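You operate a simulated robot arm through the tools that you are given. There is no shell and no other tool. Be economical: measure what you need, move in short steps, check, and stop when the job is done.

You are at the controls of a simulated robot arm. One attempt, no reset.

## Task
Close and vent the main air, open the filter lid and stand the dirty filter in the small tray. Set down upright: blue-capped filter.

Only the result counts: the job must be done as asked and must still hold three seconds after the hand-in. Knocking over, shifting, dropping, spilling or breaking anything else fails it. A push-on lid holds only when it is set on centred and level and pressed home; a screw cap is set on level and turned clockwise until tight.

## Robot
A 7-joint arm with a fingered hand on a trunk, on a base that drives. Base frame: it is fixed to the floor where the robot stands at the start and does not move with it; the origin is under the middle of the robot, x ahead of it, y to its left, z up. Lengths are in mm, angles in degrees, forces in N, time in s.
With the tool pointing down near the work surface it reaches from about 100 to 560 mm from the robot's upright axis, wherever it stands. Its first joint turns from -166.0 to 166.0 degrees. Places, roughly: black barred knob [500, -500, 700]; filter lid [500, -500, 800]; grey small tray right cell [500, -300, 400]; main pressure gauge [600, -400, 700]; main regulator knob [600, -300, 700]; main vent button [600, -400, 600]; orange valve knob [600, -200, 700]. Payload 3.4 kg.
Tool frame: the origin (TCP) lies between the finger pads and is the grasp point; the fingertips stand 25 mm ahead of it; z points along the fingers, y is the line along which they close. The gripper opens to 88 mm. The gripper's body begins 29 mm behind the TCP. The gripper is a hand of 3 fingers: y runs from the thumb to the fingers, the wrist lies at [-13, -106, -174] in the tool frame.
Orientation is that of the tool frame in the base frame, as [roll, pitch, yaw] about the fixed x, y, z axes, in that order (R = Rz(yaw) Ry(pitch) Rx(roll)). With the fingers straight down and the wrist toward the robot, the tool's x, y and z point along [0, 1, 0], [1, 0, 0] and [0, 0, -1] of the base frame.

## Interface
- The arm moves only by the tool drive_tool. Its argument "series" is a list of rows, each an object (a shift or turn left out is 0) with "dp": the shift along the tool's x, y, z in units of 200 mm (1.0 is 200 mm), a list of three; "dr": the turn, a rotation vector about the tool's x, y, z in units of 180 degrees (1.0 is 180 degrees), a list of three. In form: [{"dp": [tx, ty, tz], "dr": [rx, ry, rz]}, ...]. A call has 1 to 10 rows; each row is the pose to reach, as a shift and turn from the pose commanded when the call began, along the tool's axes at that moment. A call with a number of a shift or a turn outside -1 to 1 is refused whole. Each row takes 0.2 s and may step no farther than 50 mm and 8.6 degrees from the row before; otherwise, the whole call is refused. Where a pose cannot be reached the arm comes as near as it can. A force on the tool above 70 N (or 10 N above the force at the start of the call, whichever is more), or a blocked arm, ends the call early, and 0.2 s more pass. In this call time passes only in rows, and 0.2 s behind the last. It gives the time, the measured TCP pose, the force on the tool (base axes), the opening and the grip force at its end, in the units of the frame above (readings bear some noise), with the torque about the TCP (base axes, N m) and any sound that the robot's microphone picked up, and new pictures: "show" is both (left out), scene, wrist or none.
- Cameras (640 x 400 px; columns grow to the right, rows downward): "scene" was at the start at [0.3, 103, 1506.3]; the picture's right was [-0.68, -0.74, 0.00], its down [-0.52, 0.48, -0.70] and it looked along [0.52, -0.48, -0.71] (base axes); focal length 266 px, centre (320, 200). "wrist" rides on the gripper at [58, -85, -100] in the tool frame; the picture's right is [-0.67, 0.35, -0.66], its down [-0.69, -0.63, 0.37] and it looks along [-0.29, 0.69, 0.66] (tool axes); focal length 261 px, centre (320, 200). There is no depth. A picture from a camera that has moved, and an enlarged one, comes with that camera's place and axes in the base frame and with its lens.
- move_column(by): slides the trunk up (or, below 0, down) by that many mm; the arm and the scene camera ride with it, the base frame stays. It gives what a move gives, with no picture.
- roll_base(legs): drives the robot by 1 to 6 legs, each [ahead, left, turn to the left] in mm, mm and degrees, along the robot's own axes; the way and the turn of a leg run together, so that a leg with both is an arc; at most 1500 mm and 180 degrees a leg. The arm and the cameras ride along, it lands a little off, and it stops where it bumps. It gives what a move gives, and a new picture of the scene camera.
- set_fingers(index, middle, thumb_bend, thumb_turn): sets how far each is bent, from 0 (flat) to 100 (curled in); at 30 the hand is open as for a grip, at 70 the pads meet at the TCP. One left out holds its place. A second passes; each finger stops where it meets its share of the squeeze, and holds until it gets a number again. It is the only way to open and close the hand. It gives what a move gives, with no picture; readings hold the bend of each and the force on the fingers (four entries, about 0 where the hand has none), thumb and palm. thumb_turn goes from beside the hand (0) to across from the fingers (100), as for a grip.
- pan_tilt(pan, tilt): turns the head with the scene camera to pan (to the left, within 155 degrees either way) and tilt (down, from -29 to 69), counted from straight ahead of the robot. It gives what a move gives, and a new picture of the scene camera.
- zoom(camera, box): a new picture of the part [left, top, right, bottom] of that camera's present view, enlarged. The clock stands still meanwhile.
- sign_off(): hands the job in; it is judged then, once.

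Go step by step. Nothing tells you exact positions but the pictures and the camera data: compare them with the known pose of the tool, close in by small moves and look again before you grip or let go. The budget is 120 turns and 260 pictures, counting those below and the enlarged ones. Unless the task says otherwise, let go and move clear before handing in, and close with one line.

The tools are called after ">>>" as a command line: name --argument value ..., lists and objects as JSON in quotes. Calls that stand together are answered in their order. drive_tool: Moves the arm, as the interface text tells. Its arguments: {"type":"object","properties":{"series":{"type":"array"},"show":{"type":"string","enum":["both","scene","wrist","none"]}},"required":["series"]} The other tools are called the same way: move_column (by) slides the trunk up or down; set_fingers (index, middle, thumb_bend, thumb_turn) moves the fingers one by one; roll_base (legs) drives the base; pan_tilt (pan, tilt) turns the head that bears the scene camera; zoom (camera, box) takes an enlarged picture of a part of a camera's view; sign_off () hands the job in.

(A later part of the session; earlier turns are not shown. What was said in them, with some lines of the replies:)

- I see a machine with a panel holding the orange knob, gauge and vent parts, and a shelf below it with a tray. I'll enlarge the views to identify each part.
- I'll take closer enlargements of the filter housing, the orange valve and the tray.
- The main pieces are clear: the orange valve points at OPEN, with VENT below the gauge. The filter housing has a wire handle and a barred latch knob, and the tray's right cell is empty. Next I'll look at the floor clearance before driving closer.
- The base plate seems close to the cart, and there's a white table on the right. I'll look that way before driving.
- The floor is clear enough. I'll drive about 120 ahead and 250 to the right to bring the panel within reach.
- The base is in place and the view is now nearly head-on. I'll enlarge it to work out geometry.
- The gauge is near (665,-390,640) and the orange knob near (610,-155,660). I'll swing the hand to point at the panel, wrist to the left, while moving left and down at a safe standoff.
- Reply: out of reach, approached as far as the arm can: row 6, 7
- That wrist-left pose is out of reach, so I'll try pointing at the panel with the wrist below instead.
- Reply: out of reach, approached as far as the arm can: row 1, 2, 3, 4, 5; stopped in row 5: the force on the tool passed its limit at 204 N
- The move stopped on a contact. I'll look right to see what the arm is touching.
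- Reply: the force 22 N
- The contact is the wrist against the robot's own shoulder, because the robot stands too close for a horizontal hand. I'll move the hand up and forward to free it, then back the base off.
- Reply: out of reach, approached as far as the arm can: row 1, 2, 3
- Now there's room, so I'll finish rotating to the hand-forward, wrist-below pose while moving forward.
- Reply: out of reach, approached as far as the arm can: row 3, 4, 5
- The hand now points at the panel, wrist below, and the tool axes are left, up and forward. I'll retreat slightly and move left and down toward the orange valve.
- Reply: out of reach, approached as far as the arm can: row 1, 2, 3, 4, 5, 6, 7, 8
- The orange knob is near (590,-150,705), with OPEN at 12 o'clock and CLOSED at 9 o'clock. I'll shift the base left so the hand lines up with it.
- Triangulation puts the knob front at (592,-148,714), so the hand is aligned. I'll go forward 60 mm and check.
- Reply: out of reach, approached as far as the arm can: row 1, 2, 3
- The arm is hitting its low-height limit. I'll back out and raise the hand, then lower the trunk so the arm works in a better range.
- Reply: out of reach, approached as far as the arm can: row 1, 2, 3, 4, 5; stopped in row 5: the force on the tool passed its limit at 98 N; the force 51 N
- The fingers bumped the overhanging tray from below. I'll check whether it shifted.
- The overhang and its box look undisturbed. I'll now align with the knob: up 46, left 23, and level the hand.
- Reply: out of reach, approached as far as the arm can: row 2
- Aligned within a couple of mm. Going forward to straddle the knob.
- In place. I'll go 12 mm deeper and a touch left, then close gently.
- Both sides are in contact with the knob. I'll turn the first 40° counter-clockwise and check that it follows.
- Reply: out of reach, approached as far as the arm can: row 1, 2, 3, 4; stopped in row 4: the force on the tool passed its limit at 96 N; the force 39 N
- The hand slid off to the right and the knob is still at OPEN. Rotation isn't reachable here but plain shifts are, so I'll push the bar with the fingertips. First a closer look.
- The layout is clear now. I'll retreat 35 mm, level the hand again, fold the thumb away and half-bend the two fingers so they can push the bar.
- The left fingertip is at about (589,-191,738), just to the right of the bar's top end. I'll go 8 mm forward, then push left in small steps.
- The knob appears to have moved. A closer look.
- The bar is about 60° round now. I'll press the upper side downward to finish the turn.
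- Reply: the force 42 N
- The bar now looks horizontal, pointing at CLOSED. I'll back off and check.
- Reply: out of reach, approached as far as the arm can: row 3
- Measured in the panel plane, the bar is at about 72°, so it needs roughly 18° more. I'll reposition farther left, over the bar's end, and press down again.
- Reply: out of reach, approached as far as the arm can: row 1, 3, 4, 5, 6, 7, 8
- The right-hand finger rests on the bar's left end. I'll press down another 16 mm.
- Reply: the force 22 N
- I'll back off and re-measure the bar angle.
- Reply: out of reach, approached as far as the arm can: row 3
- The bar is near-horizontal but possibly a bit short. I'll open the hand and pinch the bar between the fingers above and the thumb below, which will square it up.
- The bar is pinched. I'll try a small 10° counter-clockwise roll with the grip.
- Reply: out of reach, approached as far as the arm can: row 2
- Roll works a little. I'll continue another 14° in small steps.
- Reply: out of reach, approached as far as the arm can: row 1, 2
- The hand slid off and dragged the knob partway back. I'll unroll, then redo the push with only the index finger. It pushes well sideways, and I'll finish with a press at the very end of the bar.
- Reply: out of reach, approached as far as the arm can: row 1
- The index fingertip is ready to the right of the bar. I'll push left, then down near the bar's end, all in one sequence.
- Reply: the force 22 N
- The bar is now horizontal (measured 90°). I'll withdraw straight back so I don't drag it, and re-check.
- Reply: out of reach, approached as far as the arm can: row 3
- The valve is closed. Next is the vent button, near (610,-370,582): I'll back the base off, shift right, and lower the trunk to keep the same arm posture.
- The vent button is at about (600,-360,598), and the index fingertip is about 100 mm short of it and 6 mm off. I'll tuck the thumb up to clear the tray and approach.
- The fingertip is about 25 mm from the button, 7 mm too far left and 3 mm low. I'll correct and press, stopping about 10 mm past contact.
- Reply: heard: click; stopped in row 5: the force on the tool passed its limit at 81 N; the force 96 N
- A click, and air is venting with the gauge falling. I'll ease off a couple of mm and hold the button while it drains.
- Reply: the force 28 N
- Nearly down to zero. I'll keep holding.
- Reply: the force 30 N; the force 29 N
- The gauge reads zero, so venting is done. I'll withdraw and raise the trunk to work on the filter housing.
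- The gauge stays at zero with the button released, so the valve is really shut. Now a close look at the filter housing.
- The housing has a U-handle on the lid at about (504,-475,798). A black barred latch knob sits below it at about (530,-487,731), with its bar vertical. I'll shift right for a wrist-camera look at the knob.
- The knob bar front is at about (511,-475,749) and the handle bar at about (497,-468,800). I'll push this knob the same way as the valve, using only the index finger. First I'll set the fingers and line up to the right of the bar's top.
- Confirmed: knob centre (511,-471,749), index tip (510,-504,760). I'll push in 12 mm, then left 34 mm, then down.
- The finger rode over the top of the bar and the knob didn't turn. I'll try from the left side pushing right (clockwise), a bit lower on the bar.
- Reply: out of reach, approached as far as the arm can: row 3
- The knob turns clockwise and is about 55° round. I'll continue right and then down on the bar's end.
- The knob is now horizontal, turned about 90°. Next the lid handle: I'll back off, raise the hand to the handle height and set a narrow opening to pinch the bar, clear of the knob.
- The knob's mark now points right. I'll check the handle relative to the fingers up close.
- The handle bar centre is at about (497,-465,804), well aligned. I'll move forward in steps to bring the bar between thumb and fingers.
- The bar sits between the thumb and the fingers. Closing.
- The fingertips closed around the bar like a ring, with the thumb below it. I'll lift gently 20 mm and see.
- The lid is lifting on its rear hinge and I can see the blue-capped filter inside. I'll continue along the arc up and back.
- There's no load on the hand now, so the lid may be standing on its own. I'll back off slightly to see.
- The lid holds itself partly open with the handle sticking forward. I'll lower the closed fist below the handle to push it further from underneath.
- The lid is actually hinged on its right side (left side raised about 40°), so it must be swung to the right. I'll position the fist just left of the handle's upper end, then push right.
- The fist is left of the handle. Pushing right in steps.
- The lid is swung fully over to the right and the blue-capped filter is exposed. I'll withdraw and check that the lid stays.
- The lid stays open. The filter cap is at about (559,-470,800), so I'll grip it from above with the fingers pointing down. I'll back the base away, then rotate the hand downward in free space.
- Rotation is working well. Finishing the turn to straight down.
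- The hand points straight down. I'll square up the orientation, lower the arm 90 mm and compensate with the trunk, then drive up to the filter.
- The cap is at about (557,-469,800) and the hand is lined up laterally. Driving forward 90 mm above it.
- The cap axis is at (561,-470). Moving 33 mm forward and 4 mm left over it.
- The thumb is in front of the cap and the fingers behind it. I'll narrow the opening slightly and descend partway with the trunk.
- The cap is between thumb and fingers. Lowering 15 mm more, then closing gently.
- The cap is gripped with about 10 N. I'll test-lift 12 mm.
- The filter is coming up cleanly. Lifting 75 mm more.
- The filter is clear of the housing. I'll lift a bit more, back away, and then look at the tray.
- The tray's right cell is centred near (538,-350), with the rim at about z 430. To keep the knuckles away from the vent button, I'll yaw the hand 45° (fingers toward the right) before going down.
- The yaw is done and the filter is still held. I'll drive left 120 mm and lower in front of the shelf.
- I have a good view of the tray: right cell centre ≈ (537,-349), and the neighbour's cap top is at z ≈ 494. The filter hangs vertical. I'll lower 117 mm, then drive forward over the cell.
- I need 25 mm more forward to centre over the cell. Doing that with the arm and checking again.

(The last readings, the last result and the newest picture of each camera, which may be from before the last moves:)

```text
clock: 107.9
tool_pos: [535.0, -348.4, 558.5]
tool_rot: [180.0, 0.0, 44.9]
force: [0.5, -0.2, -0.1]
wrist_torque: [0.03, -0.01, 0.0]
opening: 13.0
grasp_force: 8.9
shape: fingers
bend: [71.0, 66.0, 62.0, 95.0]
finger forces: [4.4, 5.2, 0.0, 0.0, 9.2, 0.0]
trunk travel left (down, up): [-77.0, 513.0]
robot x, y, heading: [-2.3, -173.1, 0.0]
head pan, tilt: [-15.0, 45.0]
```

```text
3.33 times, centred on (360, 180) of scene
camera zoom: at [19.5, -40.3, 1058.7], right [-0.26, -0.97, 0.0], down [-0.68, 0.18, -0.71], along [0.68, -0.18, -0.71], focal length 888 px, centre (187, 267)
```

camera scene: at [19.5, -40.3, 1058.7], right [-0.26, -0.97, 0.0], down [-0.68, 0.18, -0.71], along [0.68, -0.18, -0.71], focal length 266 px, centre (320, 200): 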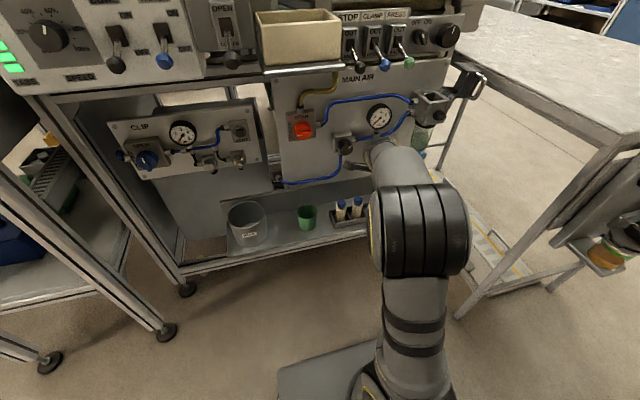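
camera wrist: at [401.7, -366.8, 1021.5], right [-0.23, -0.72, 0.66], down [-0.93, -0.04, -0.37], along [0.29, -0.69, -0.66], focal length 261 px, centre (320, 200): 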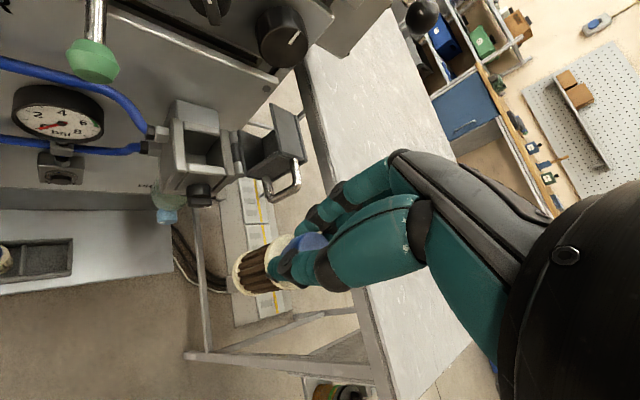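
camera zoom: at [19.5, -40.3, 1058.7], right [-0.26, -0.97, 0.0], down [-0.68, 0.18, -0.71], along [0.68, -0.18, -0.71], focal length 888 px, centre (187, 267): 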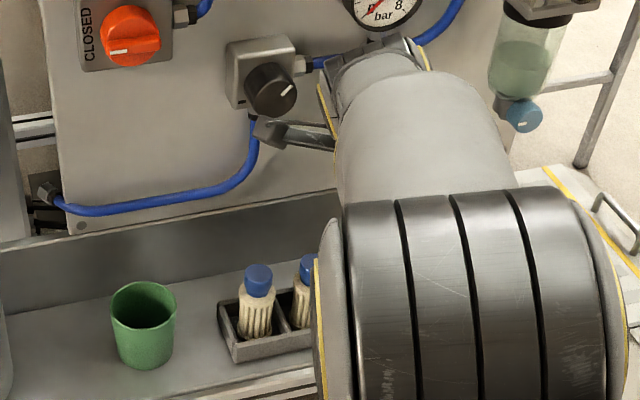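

The filter's base is over the right cell (base centre ≈ (530,-348,468), floor ≈ 406). I'll nudge 3 mm forward and lower 55 mm.

>>> drive_tool --series '[{"dp": [0.012, 0.012, 0]}]' --show "none"

>>> move_column --by -52

>>> zoom --camera "wrist" --box '[80, 160, 400, 360]'

```text
clock: 108.3
tool_pos: [539.1, -348.9, 559.3]
tool_rot: [179.9, -0.1, 44.8]
force: [-0.6, 0.7, -0.5]
wrist_torque: [0.01, -0.01, 0.0]
opening: 13.0
grasp_force: 9.3
shape: fingers
bend: [71.0, 66.0, 62.0, 95.0]
finger forces: [4.4, 5.2, 0.0, 0.0, 9.2, 0.0]
trunk travel left (down, up): [-77.0, 513.0]
robot x, y, heading: [-2.8, -178.0, -0.1]
head pan, tilt: [-15.0, 45.0]
```

```text
clock: 109.2
tool_pos: [539.0, -349.2, 508.0]
tool_rot: [179.9, -0.1, 44.9]
force: [-0.1, 0.4, -0.6]
wrist_torque: [0.01, 0.01, 0.0]
opening: 13.1
grasp_force: 9.6
shape: fingers
bend: [71.0, 66.0, 62.0, 95.0]
finger forces: [4.5, 5.5, 0.1, 0.0, 9.4, 0.0]
trunk travel left (down, up): [-25.0, 565.0]
robot x, y, heading: [-0.5, -176.4, 0.1]
head pan, tilt: [-15.0, 45.0]
```

```text
2.00 times, centred on (240, 260) of wrist
camera zoom: at [520.5, -246.5, 607.6], right [-0.23, -0.72, 0.66], down [-0.93, -0.04, -0.37], along [0.29, -0.69, -0.66], focal length 521 px, centre (480, 80)
```

zoom: 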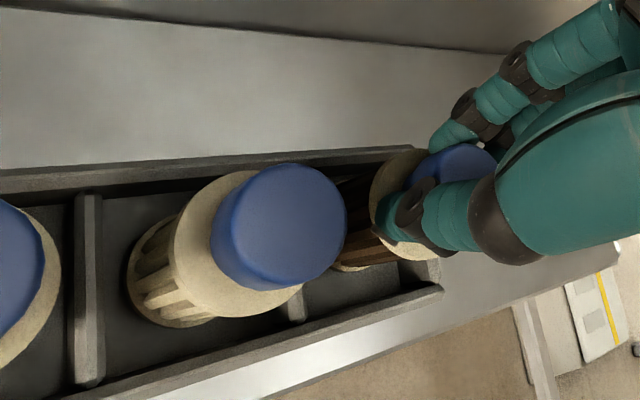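

It's inside the cell, about 10 mm above the floor. I'll lower in small arm steps and watch the force.

>>> drive_tool --series '[{"dp": [0, 0, 0.015]}, {"dp": [0, 0, 0.03]}, {"dp": [0, 0, 0.04]}]' --show "none"

>>> drive_tool --series '[{"dp": [0, 0, 0.008]}, {"dp": [0, 0, 0.015]}]' --show "wrist"

```text
clock: 110.0
tool_pos: [539.5, -348.8, 503.6]
tool_rot: [179.4, -0.4, 44.8]
force: [2.3, -7.5, 32.9]
wrist_torque: [-0.12, -0.17, -0.03]
opening: 12.6
grasp_force: 22.7
shape: fingers
bend: [71.0, 66.0, 64.0, 95.0]
finger forces: [24.2, 8.4, 0.0, 0.0, 13.4, 0.0]
trunk travel left (down, up): [-25.0, 565.0]
robot x, y, heading: [-2.3, -176.5, 0.1]
head pan, tilt: [-15.0, 45.0]
```

```text
clock: 110.6
tool_pos: [539.5, -349.5, 501.5]
tool_rot: [179.2, -0.5, 44.8]
force: [2.9, -8.8, 53.1]
wrist_torque: [-0.13, -0.3, -0.02]
opening: 12.3
grasp_force: 33.1
shape: fingers
bend: [72.0, 66.0, 64.0, 95.0]
finger forces: [36.8, 9.7, 0.0, 0.0, 19.9, 0.0]
trunk travel left (down, up): [-25.0, 565.0]
robot x, y, heading: [-1.0, -181.1, 0.1]
head pan, tilt: [-15.0, 45.0]
camera wrist: at [520.1, -247.0, 602.5], right [-0.24, -0.72, 0.65], down [-0.92, -0.04, -0.38], along [0.3, -0.7, -0.65], focal length 261 px, centre (320, 200)
```

wrist: 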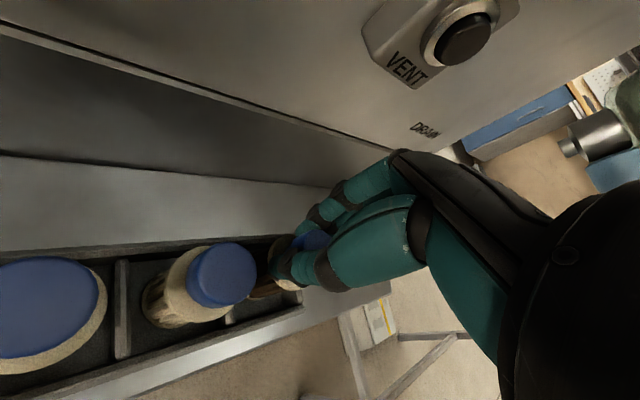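

It made contact. I'll relax the pressure and check whether it sits on the floor or on an edge.

>>> drive_tool --series '[{"dp": [0, 0, -0.015]}, {"dp": [0, 0, -0.03]}]' --show "none"

>>> zoom --camera "wrist" --box '[200, 180, 360, 340]'

>>> pan_tilt --pan -30 --tilt 45

```text
clock: 111.2
tool_pos: [538.6, -348.5, 502.9]
tool_rot: [179.7, -0.2, 44.7]
force: [4.0, -6.8, 28.2]
wrist_torque: [-0.22, -0.24, -0.03]
opening: 12.6
grasp_force: 22.6
shape: fingers
bend: [72.0, 65.0, 65.0, 95.0]
finger forces: [24.8, 8.4, 0.0, 0.0, 11.3, 0.0]
trunk travel left (down, up): [-25.0, 565.0]
robot x, y, heading: [-0.2, -176.7, -0.4]
head pan, tilt: [-15.0, 45.0]
```

```text
2.50 times, centred on (280, 260) of wrist
camera zoom: at [520.0, -246.3, 603.7], right [-0.23, -0.72, 0.65], down [-0.93, -0.04, -0.37], along [0.29, -0.69, -0.66], focal length 652 px, centre (420, 50)
```

zoom: 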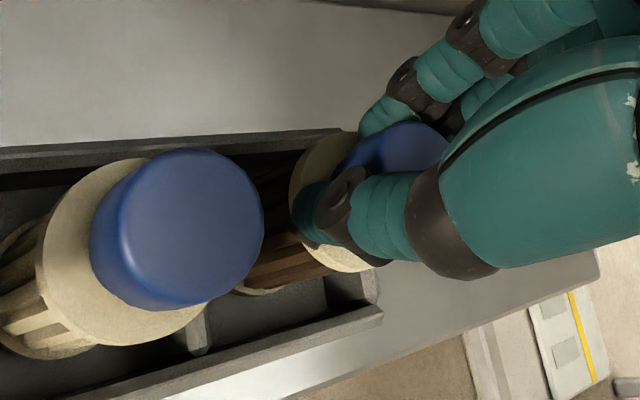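

```text
clock: 112.0
tool_pos: [537.4, -349.0, 503.9]
tool_rot: [179.8, -0.1, 44.8]
force: [4.8, -5.6, 23.9]
wrist_torque: [-0.1, -0.21, 0.0]
opening: 12.5
grasp_force: 20.1
shape: fingers
bend: [72.0, 65.0, 65.0, 95.0]
finger forces: [21.3, 7.5, 0.1, 0.0, 11.3, 0.1]
trunk travel left (down, up): [-25.0, 565.0]
robot x, y, heading: [0.0, -175.2, 0.1]
head pan, tilt: [-30.0, 45.0]
camera scene: at [10.0, -59.5, 1006.7], right [-0.5, -0.87, 0.0], down [-0.61, 0.35, -0.71], along [0.61, -0.35, -0.71], focal length 266 px, centre (320, 200)
```

scene: 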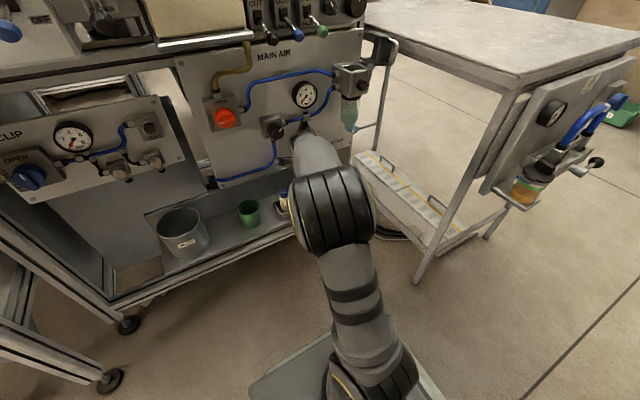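

The filter's base may be catching on the divider, which is about 3 mm too close. I'll lift 8 mm, shift 3 mm right and lower again.

>>> drive_tool --series '[{"dp": [0, 0, -0.04]}, {"dp": [-0.012, 0.012, -0.05]}, {"dp": [-0.012, 0.012, -0.03]}, {"dp": [-0.012, 0.012, -0.015]}, {"dp": [-0.012, 0.012, 0.0]}]' --show "none"

>>> drive_tool --series '[{"dp": [0, 0, 0.01]}]' --show "none"

>>> zoom --camera "wrist" --box '[200, 180, 360, 340]'

```text
clock: 113.2
tool_pos: [538.8, -352.0, 504.5]
tool_rot: [179.8, -0.2, 44.7]
force: [-0.4, -1.3, 9.9]
wrist_torque: [0.04, 0.02, 0.02]
opening: 12.3
grasp_force: 12.3
shape: fingers
bend: [71.0, 66.0, 63.0, 95.0]
finger forces: [6.4, 6.5, 0.0, 0.0, 12.3, 0.1]
trunk travel left (down, up): [-25.0, 565.0]
robot x, y, heading: [1.6, -179.6, -0.1]
head pan, tilt: [-30.0, 45.0]
```

```text
clock: 113.6
tool_pos: [538.1, -353.2, 503.1]
tool_rot: [179.6, -0.2, 44.8]
force: [-1.1, -1.2, 22.2]
wrist_torque: [0.02, -0.05, 0.0]
opening: 12.5
grasp_force: 18.3
shape: fingers
bend: [71.0, 66.0, 63.0, 95.0]
finger forces: [14.4, 6.5, 0.0, 0.1, 14.6, 0.0]
trunk travel left (down, up): [-25.0, 565.0]
robot x, y, heading: [1.3, -175.7, -0.2]
head pan, tilt: [-30.0, 45.0]
```

```text
2.50 times, centred on (280, 260) of wrist
camera zoom: at [520.2, -249.5, 603.3], right [-0.23, -0.72, 0.65], down [-0.93, -0.04, -0.37], along [0.29, -0.69, -0.66], focal length 652 px, centre (420, 50)
```

zoom: 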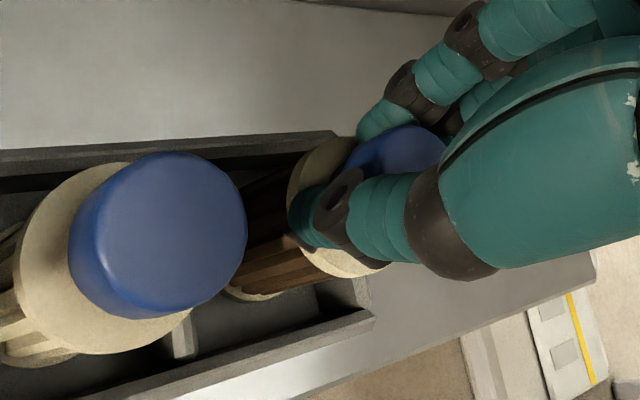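

The contact height is unchanged and it feels level, but the base may sit about 6 mm too far back. I'll lift, shift 6 mm toward the front and lower again to compare.

>>> drive_tool --series '[{"dp": [0, 0, -0.05]}, {"dp": [-0.021, -0.021, -0.05]}, {"dp": [-0.021, -0.021, -0.02]}, {"dp": [-0.021, -0.021, 0.0]}, {"dp": [-0.021, -0.021, 0.015]}]' --show "none"

>>> zoom --camera "wrist" --box '[200, 180, 360, 340]'

```text
clock: 114.8
tool_pos: [532.1, -352.7, 503.1]
tool_rot: [179.3, -0.4, 44.7]
force: [2.2, -0.5, 39.7]
wrist_torque: [0.12, -0.12, 0.02]
opening: 12.4
grasp_force: 25.6
shape: fingers
bend: [72.0, 67.0, 63.0, 95.0]
finger forces: [24.6, 6.2, 0.1, 0.1, 21.4, 0.0]
trunk travel left (down, up): [-25.0, 565.0]
robot x, y, heading: [0.9, -175.6, 0.1]
head pan, tilt: [-30.0, 45.0]
```

```text
2.50 times, centred on (280, 260) of wrist
camera zoom: at [513.8, -249.4, 602.6], right [-0.24, -0.72, 0.65], down [-0.92, -0.04, -0.38], along [0.3, -0.7, -0.65], focal length 652 px, centre (420, 50)
```

zoom: 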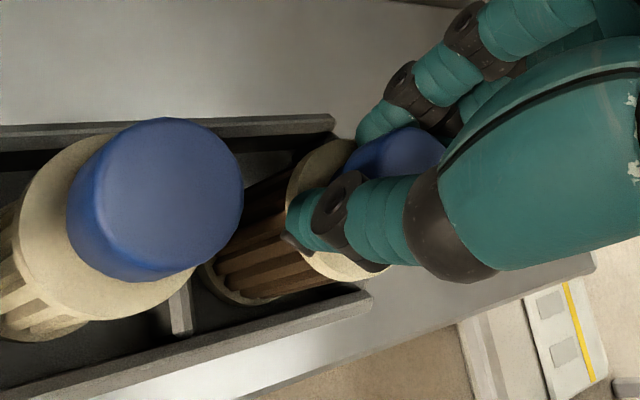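

The height is the same everywhere, so it's standing on the cell floor, with its base flange fully inside. I'll ease the pressure and open the hand slightly.

>>> drive_tool --series '[{"dp": [0, 0, -0.013]}, {"dp": [0, 0, -0.017]}]' --show "none"

>>> set_fingers --index 58 --middle 56 --thumb_bend 54

>>> zoom --camera "wrist" --box '[200, 140, 400, 340]'

```text
clock: 115.4
tool_pos: [531.4, -352.2, 503.4]
tool_rot: [179.7, -0.2, 44.8]
force: [5.6, -1.8, 33.6]
wrist_torque: [0.03, -0.21, 0.04]
opening: 12.7
grasp_force: 23.0
shape: fingers
bend: [72.0, 67.0, 64.0, 95.0]
finger forces: [23.7, 6.8, 0.0, 0.1, 16.6, 0.1]
trunk travel left (down, up): [-25.0, 565.0]
robot x, y, heading: [-1.6, -175.5, 0.1]
head pan, tilt: [-30.0, 45.0]
```

```text
clock: 116.4
tool_pos: [532.3, -351.7, 500.7]
tool_rot: [-179.9, 0.0, 44.8]
force: [0.2, 0.0, -0.8]
wrist_torque: [-0.03, 0.0, 0.01]
opening: 29.7
grasp_force: 0.1
shape: fingers
bend: [57.0, 56.0, 54.0, 97.0]
finger forces: [0.1, 0.0, 0.0, 0.0, 0.2, 0.0]
trunk travel left (down, up): [-25.0, 565.0]
robot x, y, heading: [-1.2, -178.2, -0.0]
head pan, tilt: [-30.0, 45.0]
```

```text
2.00 times, centred on (300, 240) of wrist
camera zoom: at [514.3, -249.6, 600.3], right [-0.23, -0.72, 0.66], down [-0.93, -0.04, -0.37], along [0.29, -0.69, -0.66], focal length 521 px, centre (360, 120)
```

zoom: 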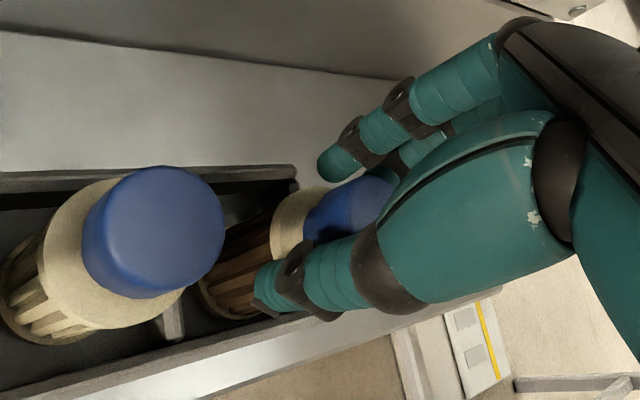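

Released with no contact forces, and the filter stands. Raising straight up.

>>> move_column --by 25

>>> move_column --by 75

>>> zoom --camera "wrist" --box '[100, 140, 400, 380]'

```text
clock: 117.1
tool_pos: [532.5, -351.7, 525.8]
tool_rot: [180.0, -0.1, 44.9]
force: [0.0, 0.8, -0.8]
wrist_torque: [0.02, 0.03, 0.0]
opening: 29.3
grasp_force: 0.1
shape: fingers
bend: [57.0, 56.0, 54.0, 97.0]
finger forces: [0.0, 0.0, 0.0, 0.1, 0.0, 0.0]
trunk travel left (down, up): [-50.0, 540.0]
robot x, y, heading: [0.3, -176.4, 0.0]
head pan, tilt: [-30.0, 45.0]
```

```text
clock: 118.2
tool_pos: [532.0, -352.6, 600.7]
tool_rot: [180.0, -0.1, 44.8]
force: [0.3, 0.0, 0.1]
wrist_torque: [-0.02, -0.01, -0.01]
opening: 29.6
grasp_force: 0.0
shape: fingers
bend: [57.0, 56.0, 54.0, 97.0]
finger forces: [0.1, 0.0, 0.0, 0.0, 0.1, 0.0]
trunk travel left (down, up): [-125.0, 465.0]
robot x, y, heading: [-0.7, -171.6, -0.2]
head pan, tilt: [-30.0, 45.0]
```

```text
1.67 times, centred on (250, 260) of wrist
camera zoom: at [514.5, -249.7, 700.8], right [-0.23, -0.72, 0.66], down [-0.93, -0.04, -0.37], along [0.29, -0.69, -0.66], focal length 434 px, centre (437, 100)
```

zoom: 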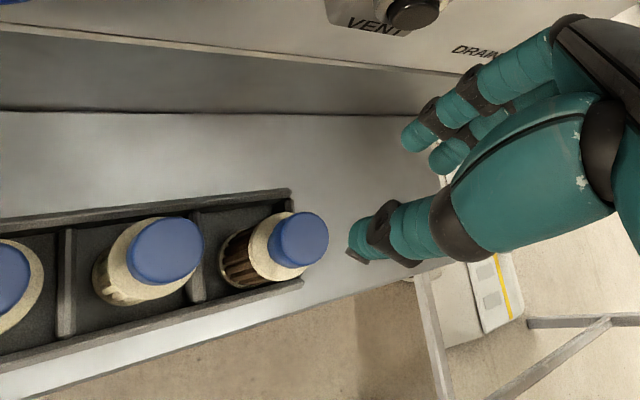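

The dirty filter stands upright in the right cell. I'll back away and check the whole state before handing in.

>>> roll_base --legs '[[-150, 0, 0]]'

>>> move_column --by 200

>>> pan_tilt --pan -20 --tilt 40

>>> zoom --camera "scene" --box '[240, 110, 380, 230]'

>>> zoom --camera "wrist" --box '[0, 0, 640, 400]'

```text
clock: 119.6
tool_pos: [380.4, -351.4, 601.0]
tool_rot: [-180.0, -0.2, 44.6]
force: [0.8, -0.6, 0.5]
wrist_torque: [-0.01, -0.02, 0.03]
opening: 29.5
grasp_force: 0.0
shape: fingers
bend: [57.0, 56.0, 54.0, 97.0]
finger forces: [0.0, 0.1, 0.0, 0.0, 0.1, 0.0]
trunk travel left (down, up): [-125.0, 465.0]
robot x, y, heading: [-155.7, -177.6, 0.0]
head pan, tilt: [-30.0, 45.0]
camera scene: at [-140.6, -59.7, 1106.7], right [-0.5, -0.87, 0.0], down [-0.61, 0.35, -0.71], along [0.61, -0.35, -0.71], focal length 266 px, centre (320, 200)
```

scene: 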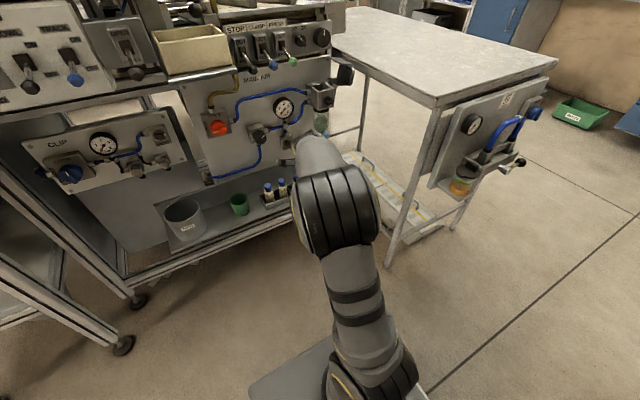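

```text
clock: 121.8
tool_pos: [379.4, -352.0, 801.5]
tool_rot: [-179.9, -0.1, 44.7]
force: [-0.4, -0.2, 0.5]
wrist_torque: [0.01, 0.01, 0.0]
opening: 29.1
grasp_force: 0.1
shape: fingers
bend: [57.0, 56.0, 54.0, 97.0]
finger forces: [0.1, 0.0, 0.0, 0.0, 0.0, 0.0]
trunk travel left (down, up): [-325.0, 265.0]
robot x, y, heading: [-154.3, -176.1, -0.1]
head pan, tilt: [-30.0, 45.0]
```

```text
clock: 122.5
tool_pos: [379.3, -352.1, 801.7]
tool_rot: [-180.0, -0.1, 44.8]
force: [1.3, 0.2, -0.3]
wrist_torque: [-0.04, -0.02, 0.0]
opening: 29.4
grasp_force: 0.0
shape: fingers
bend: [57.0, 56.0, 54.0, 97.0]
finger forces: [0.1, 0.1, 0.0, 0.1, 0.0, 0.1]
trunk travel left (down, up): [-325.0, 265.0]
robot x, y, heading: [-150.1, -177.2, 0.0]
head pan, tilt: [-20.0, 40.0]
camera scene: at [-131.3, -48.2, 1313.9], right [-0.34, -0.94, 0.0], down [-0.6, 0.22, -0.77], along [0.72, -0.26, -0.64], focal length 266 px, centre (320, 200)
```

scene: 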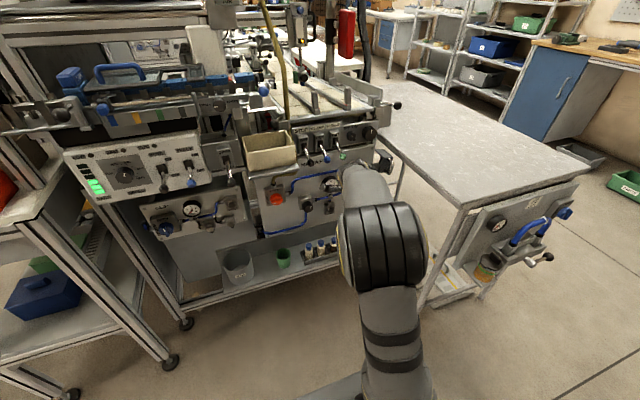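

```text
3.33 times, centred on (310, 170) of scene
camera zoom: at [-131.3, -48.2, 1313.9], right [-0.34, -0.94, 0.0], down [-0.6, 0.22, -0.77], along [0.72, -0.26, -0.64], focal length 888 px, centre (353, 300)
```

zoom: 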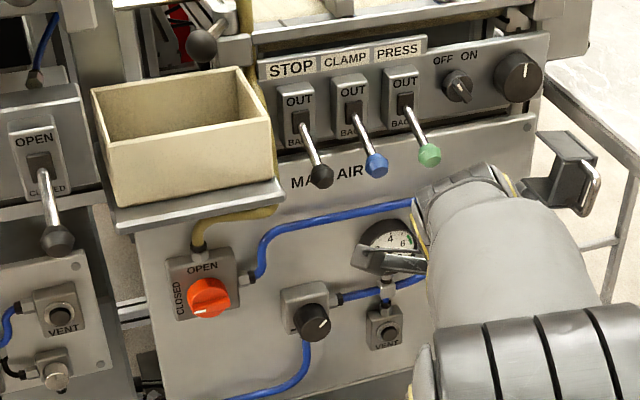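

```text
1.00 times, centred on (320, 200) of wrist (not enlarged: the box is as wide or as high as the picture)
camera zoom: at [362.3, -249.9, 900.8], right [-0.23, -0.72, 0.66], down [-0.93, -0.04, -0.37], along [0.29, -0.69, -0.66], focal length 261 px, centre (320, 200)
```

zoom: 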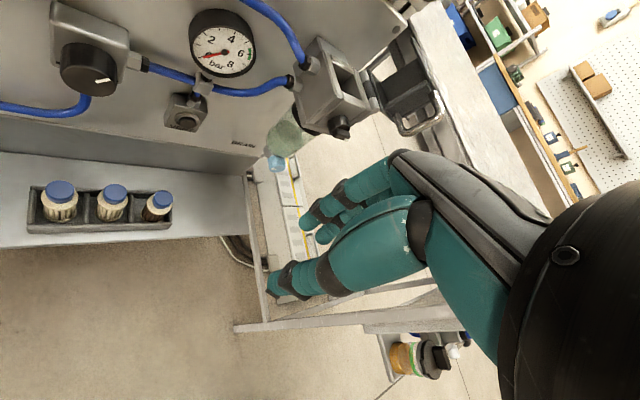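

Everything checks out: the valve is at CLOSED, the gauge reads 0, the lid is open, and the dirty filter is upright in the right cell with the hand clear.

>>> sign_off

```text
The job is handed in.
```

The main air is closed and vented to 0 bar, the filter lid is open, and the blue-capped dirty filter stands upright in the tray's right cell. The hand is clear. Along the way the fingers bumped the overhanging tray once, at about 98 N, and nothing looked shifted afterwards.
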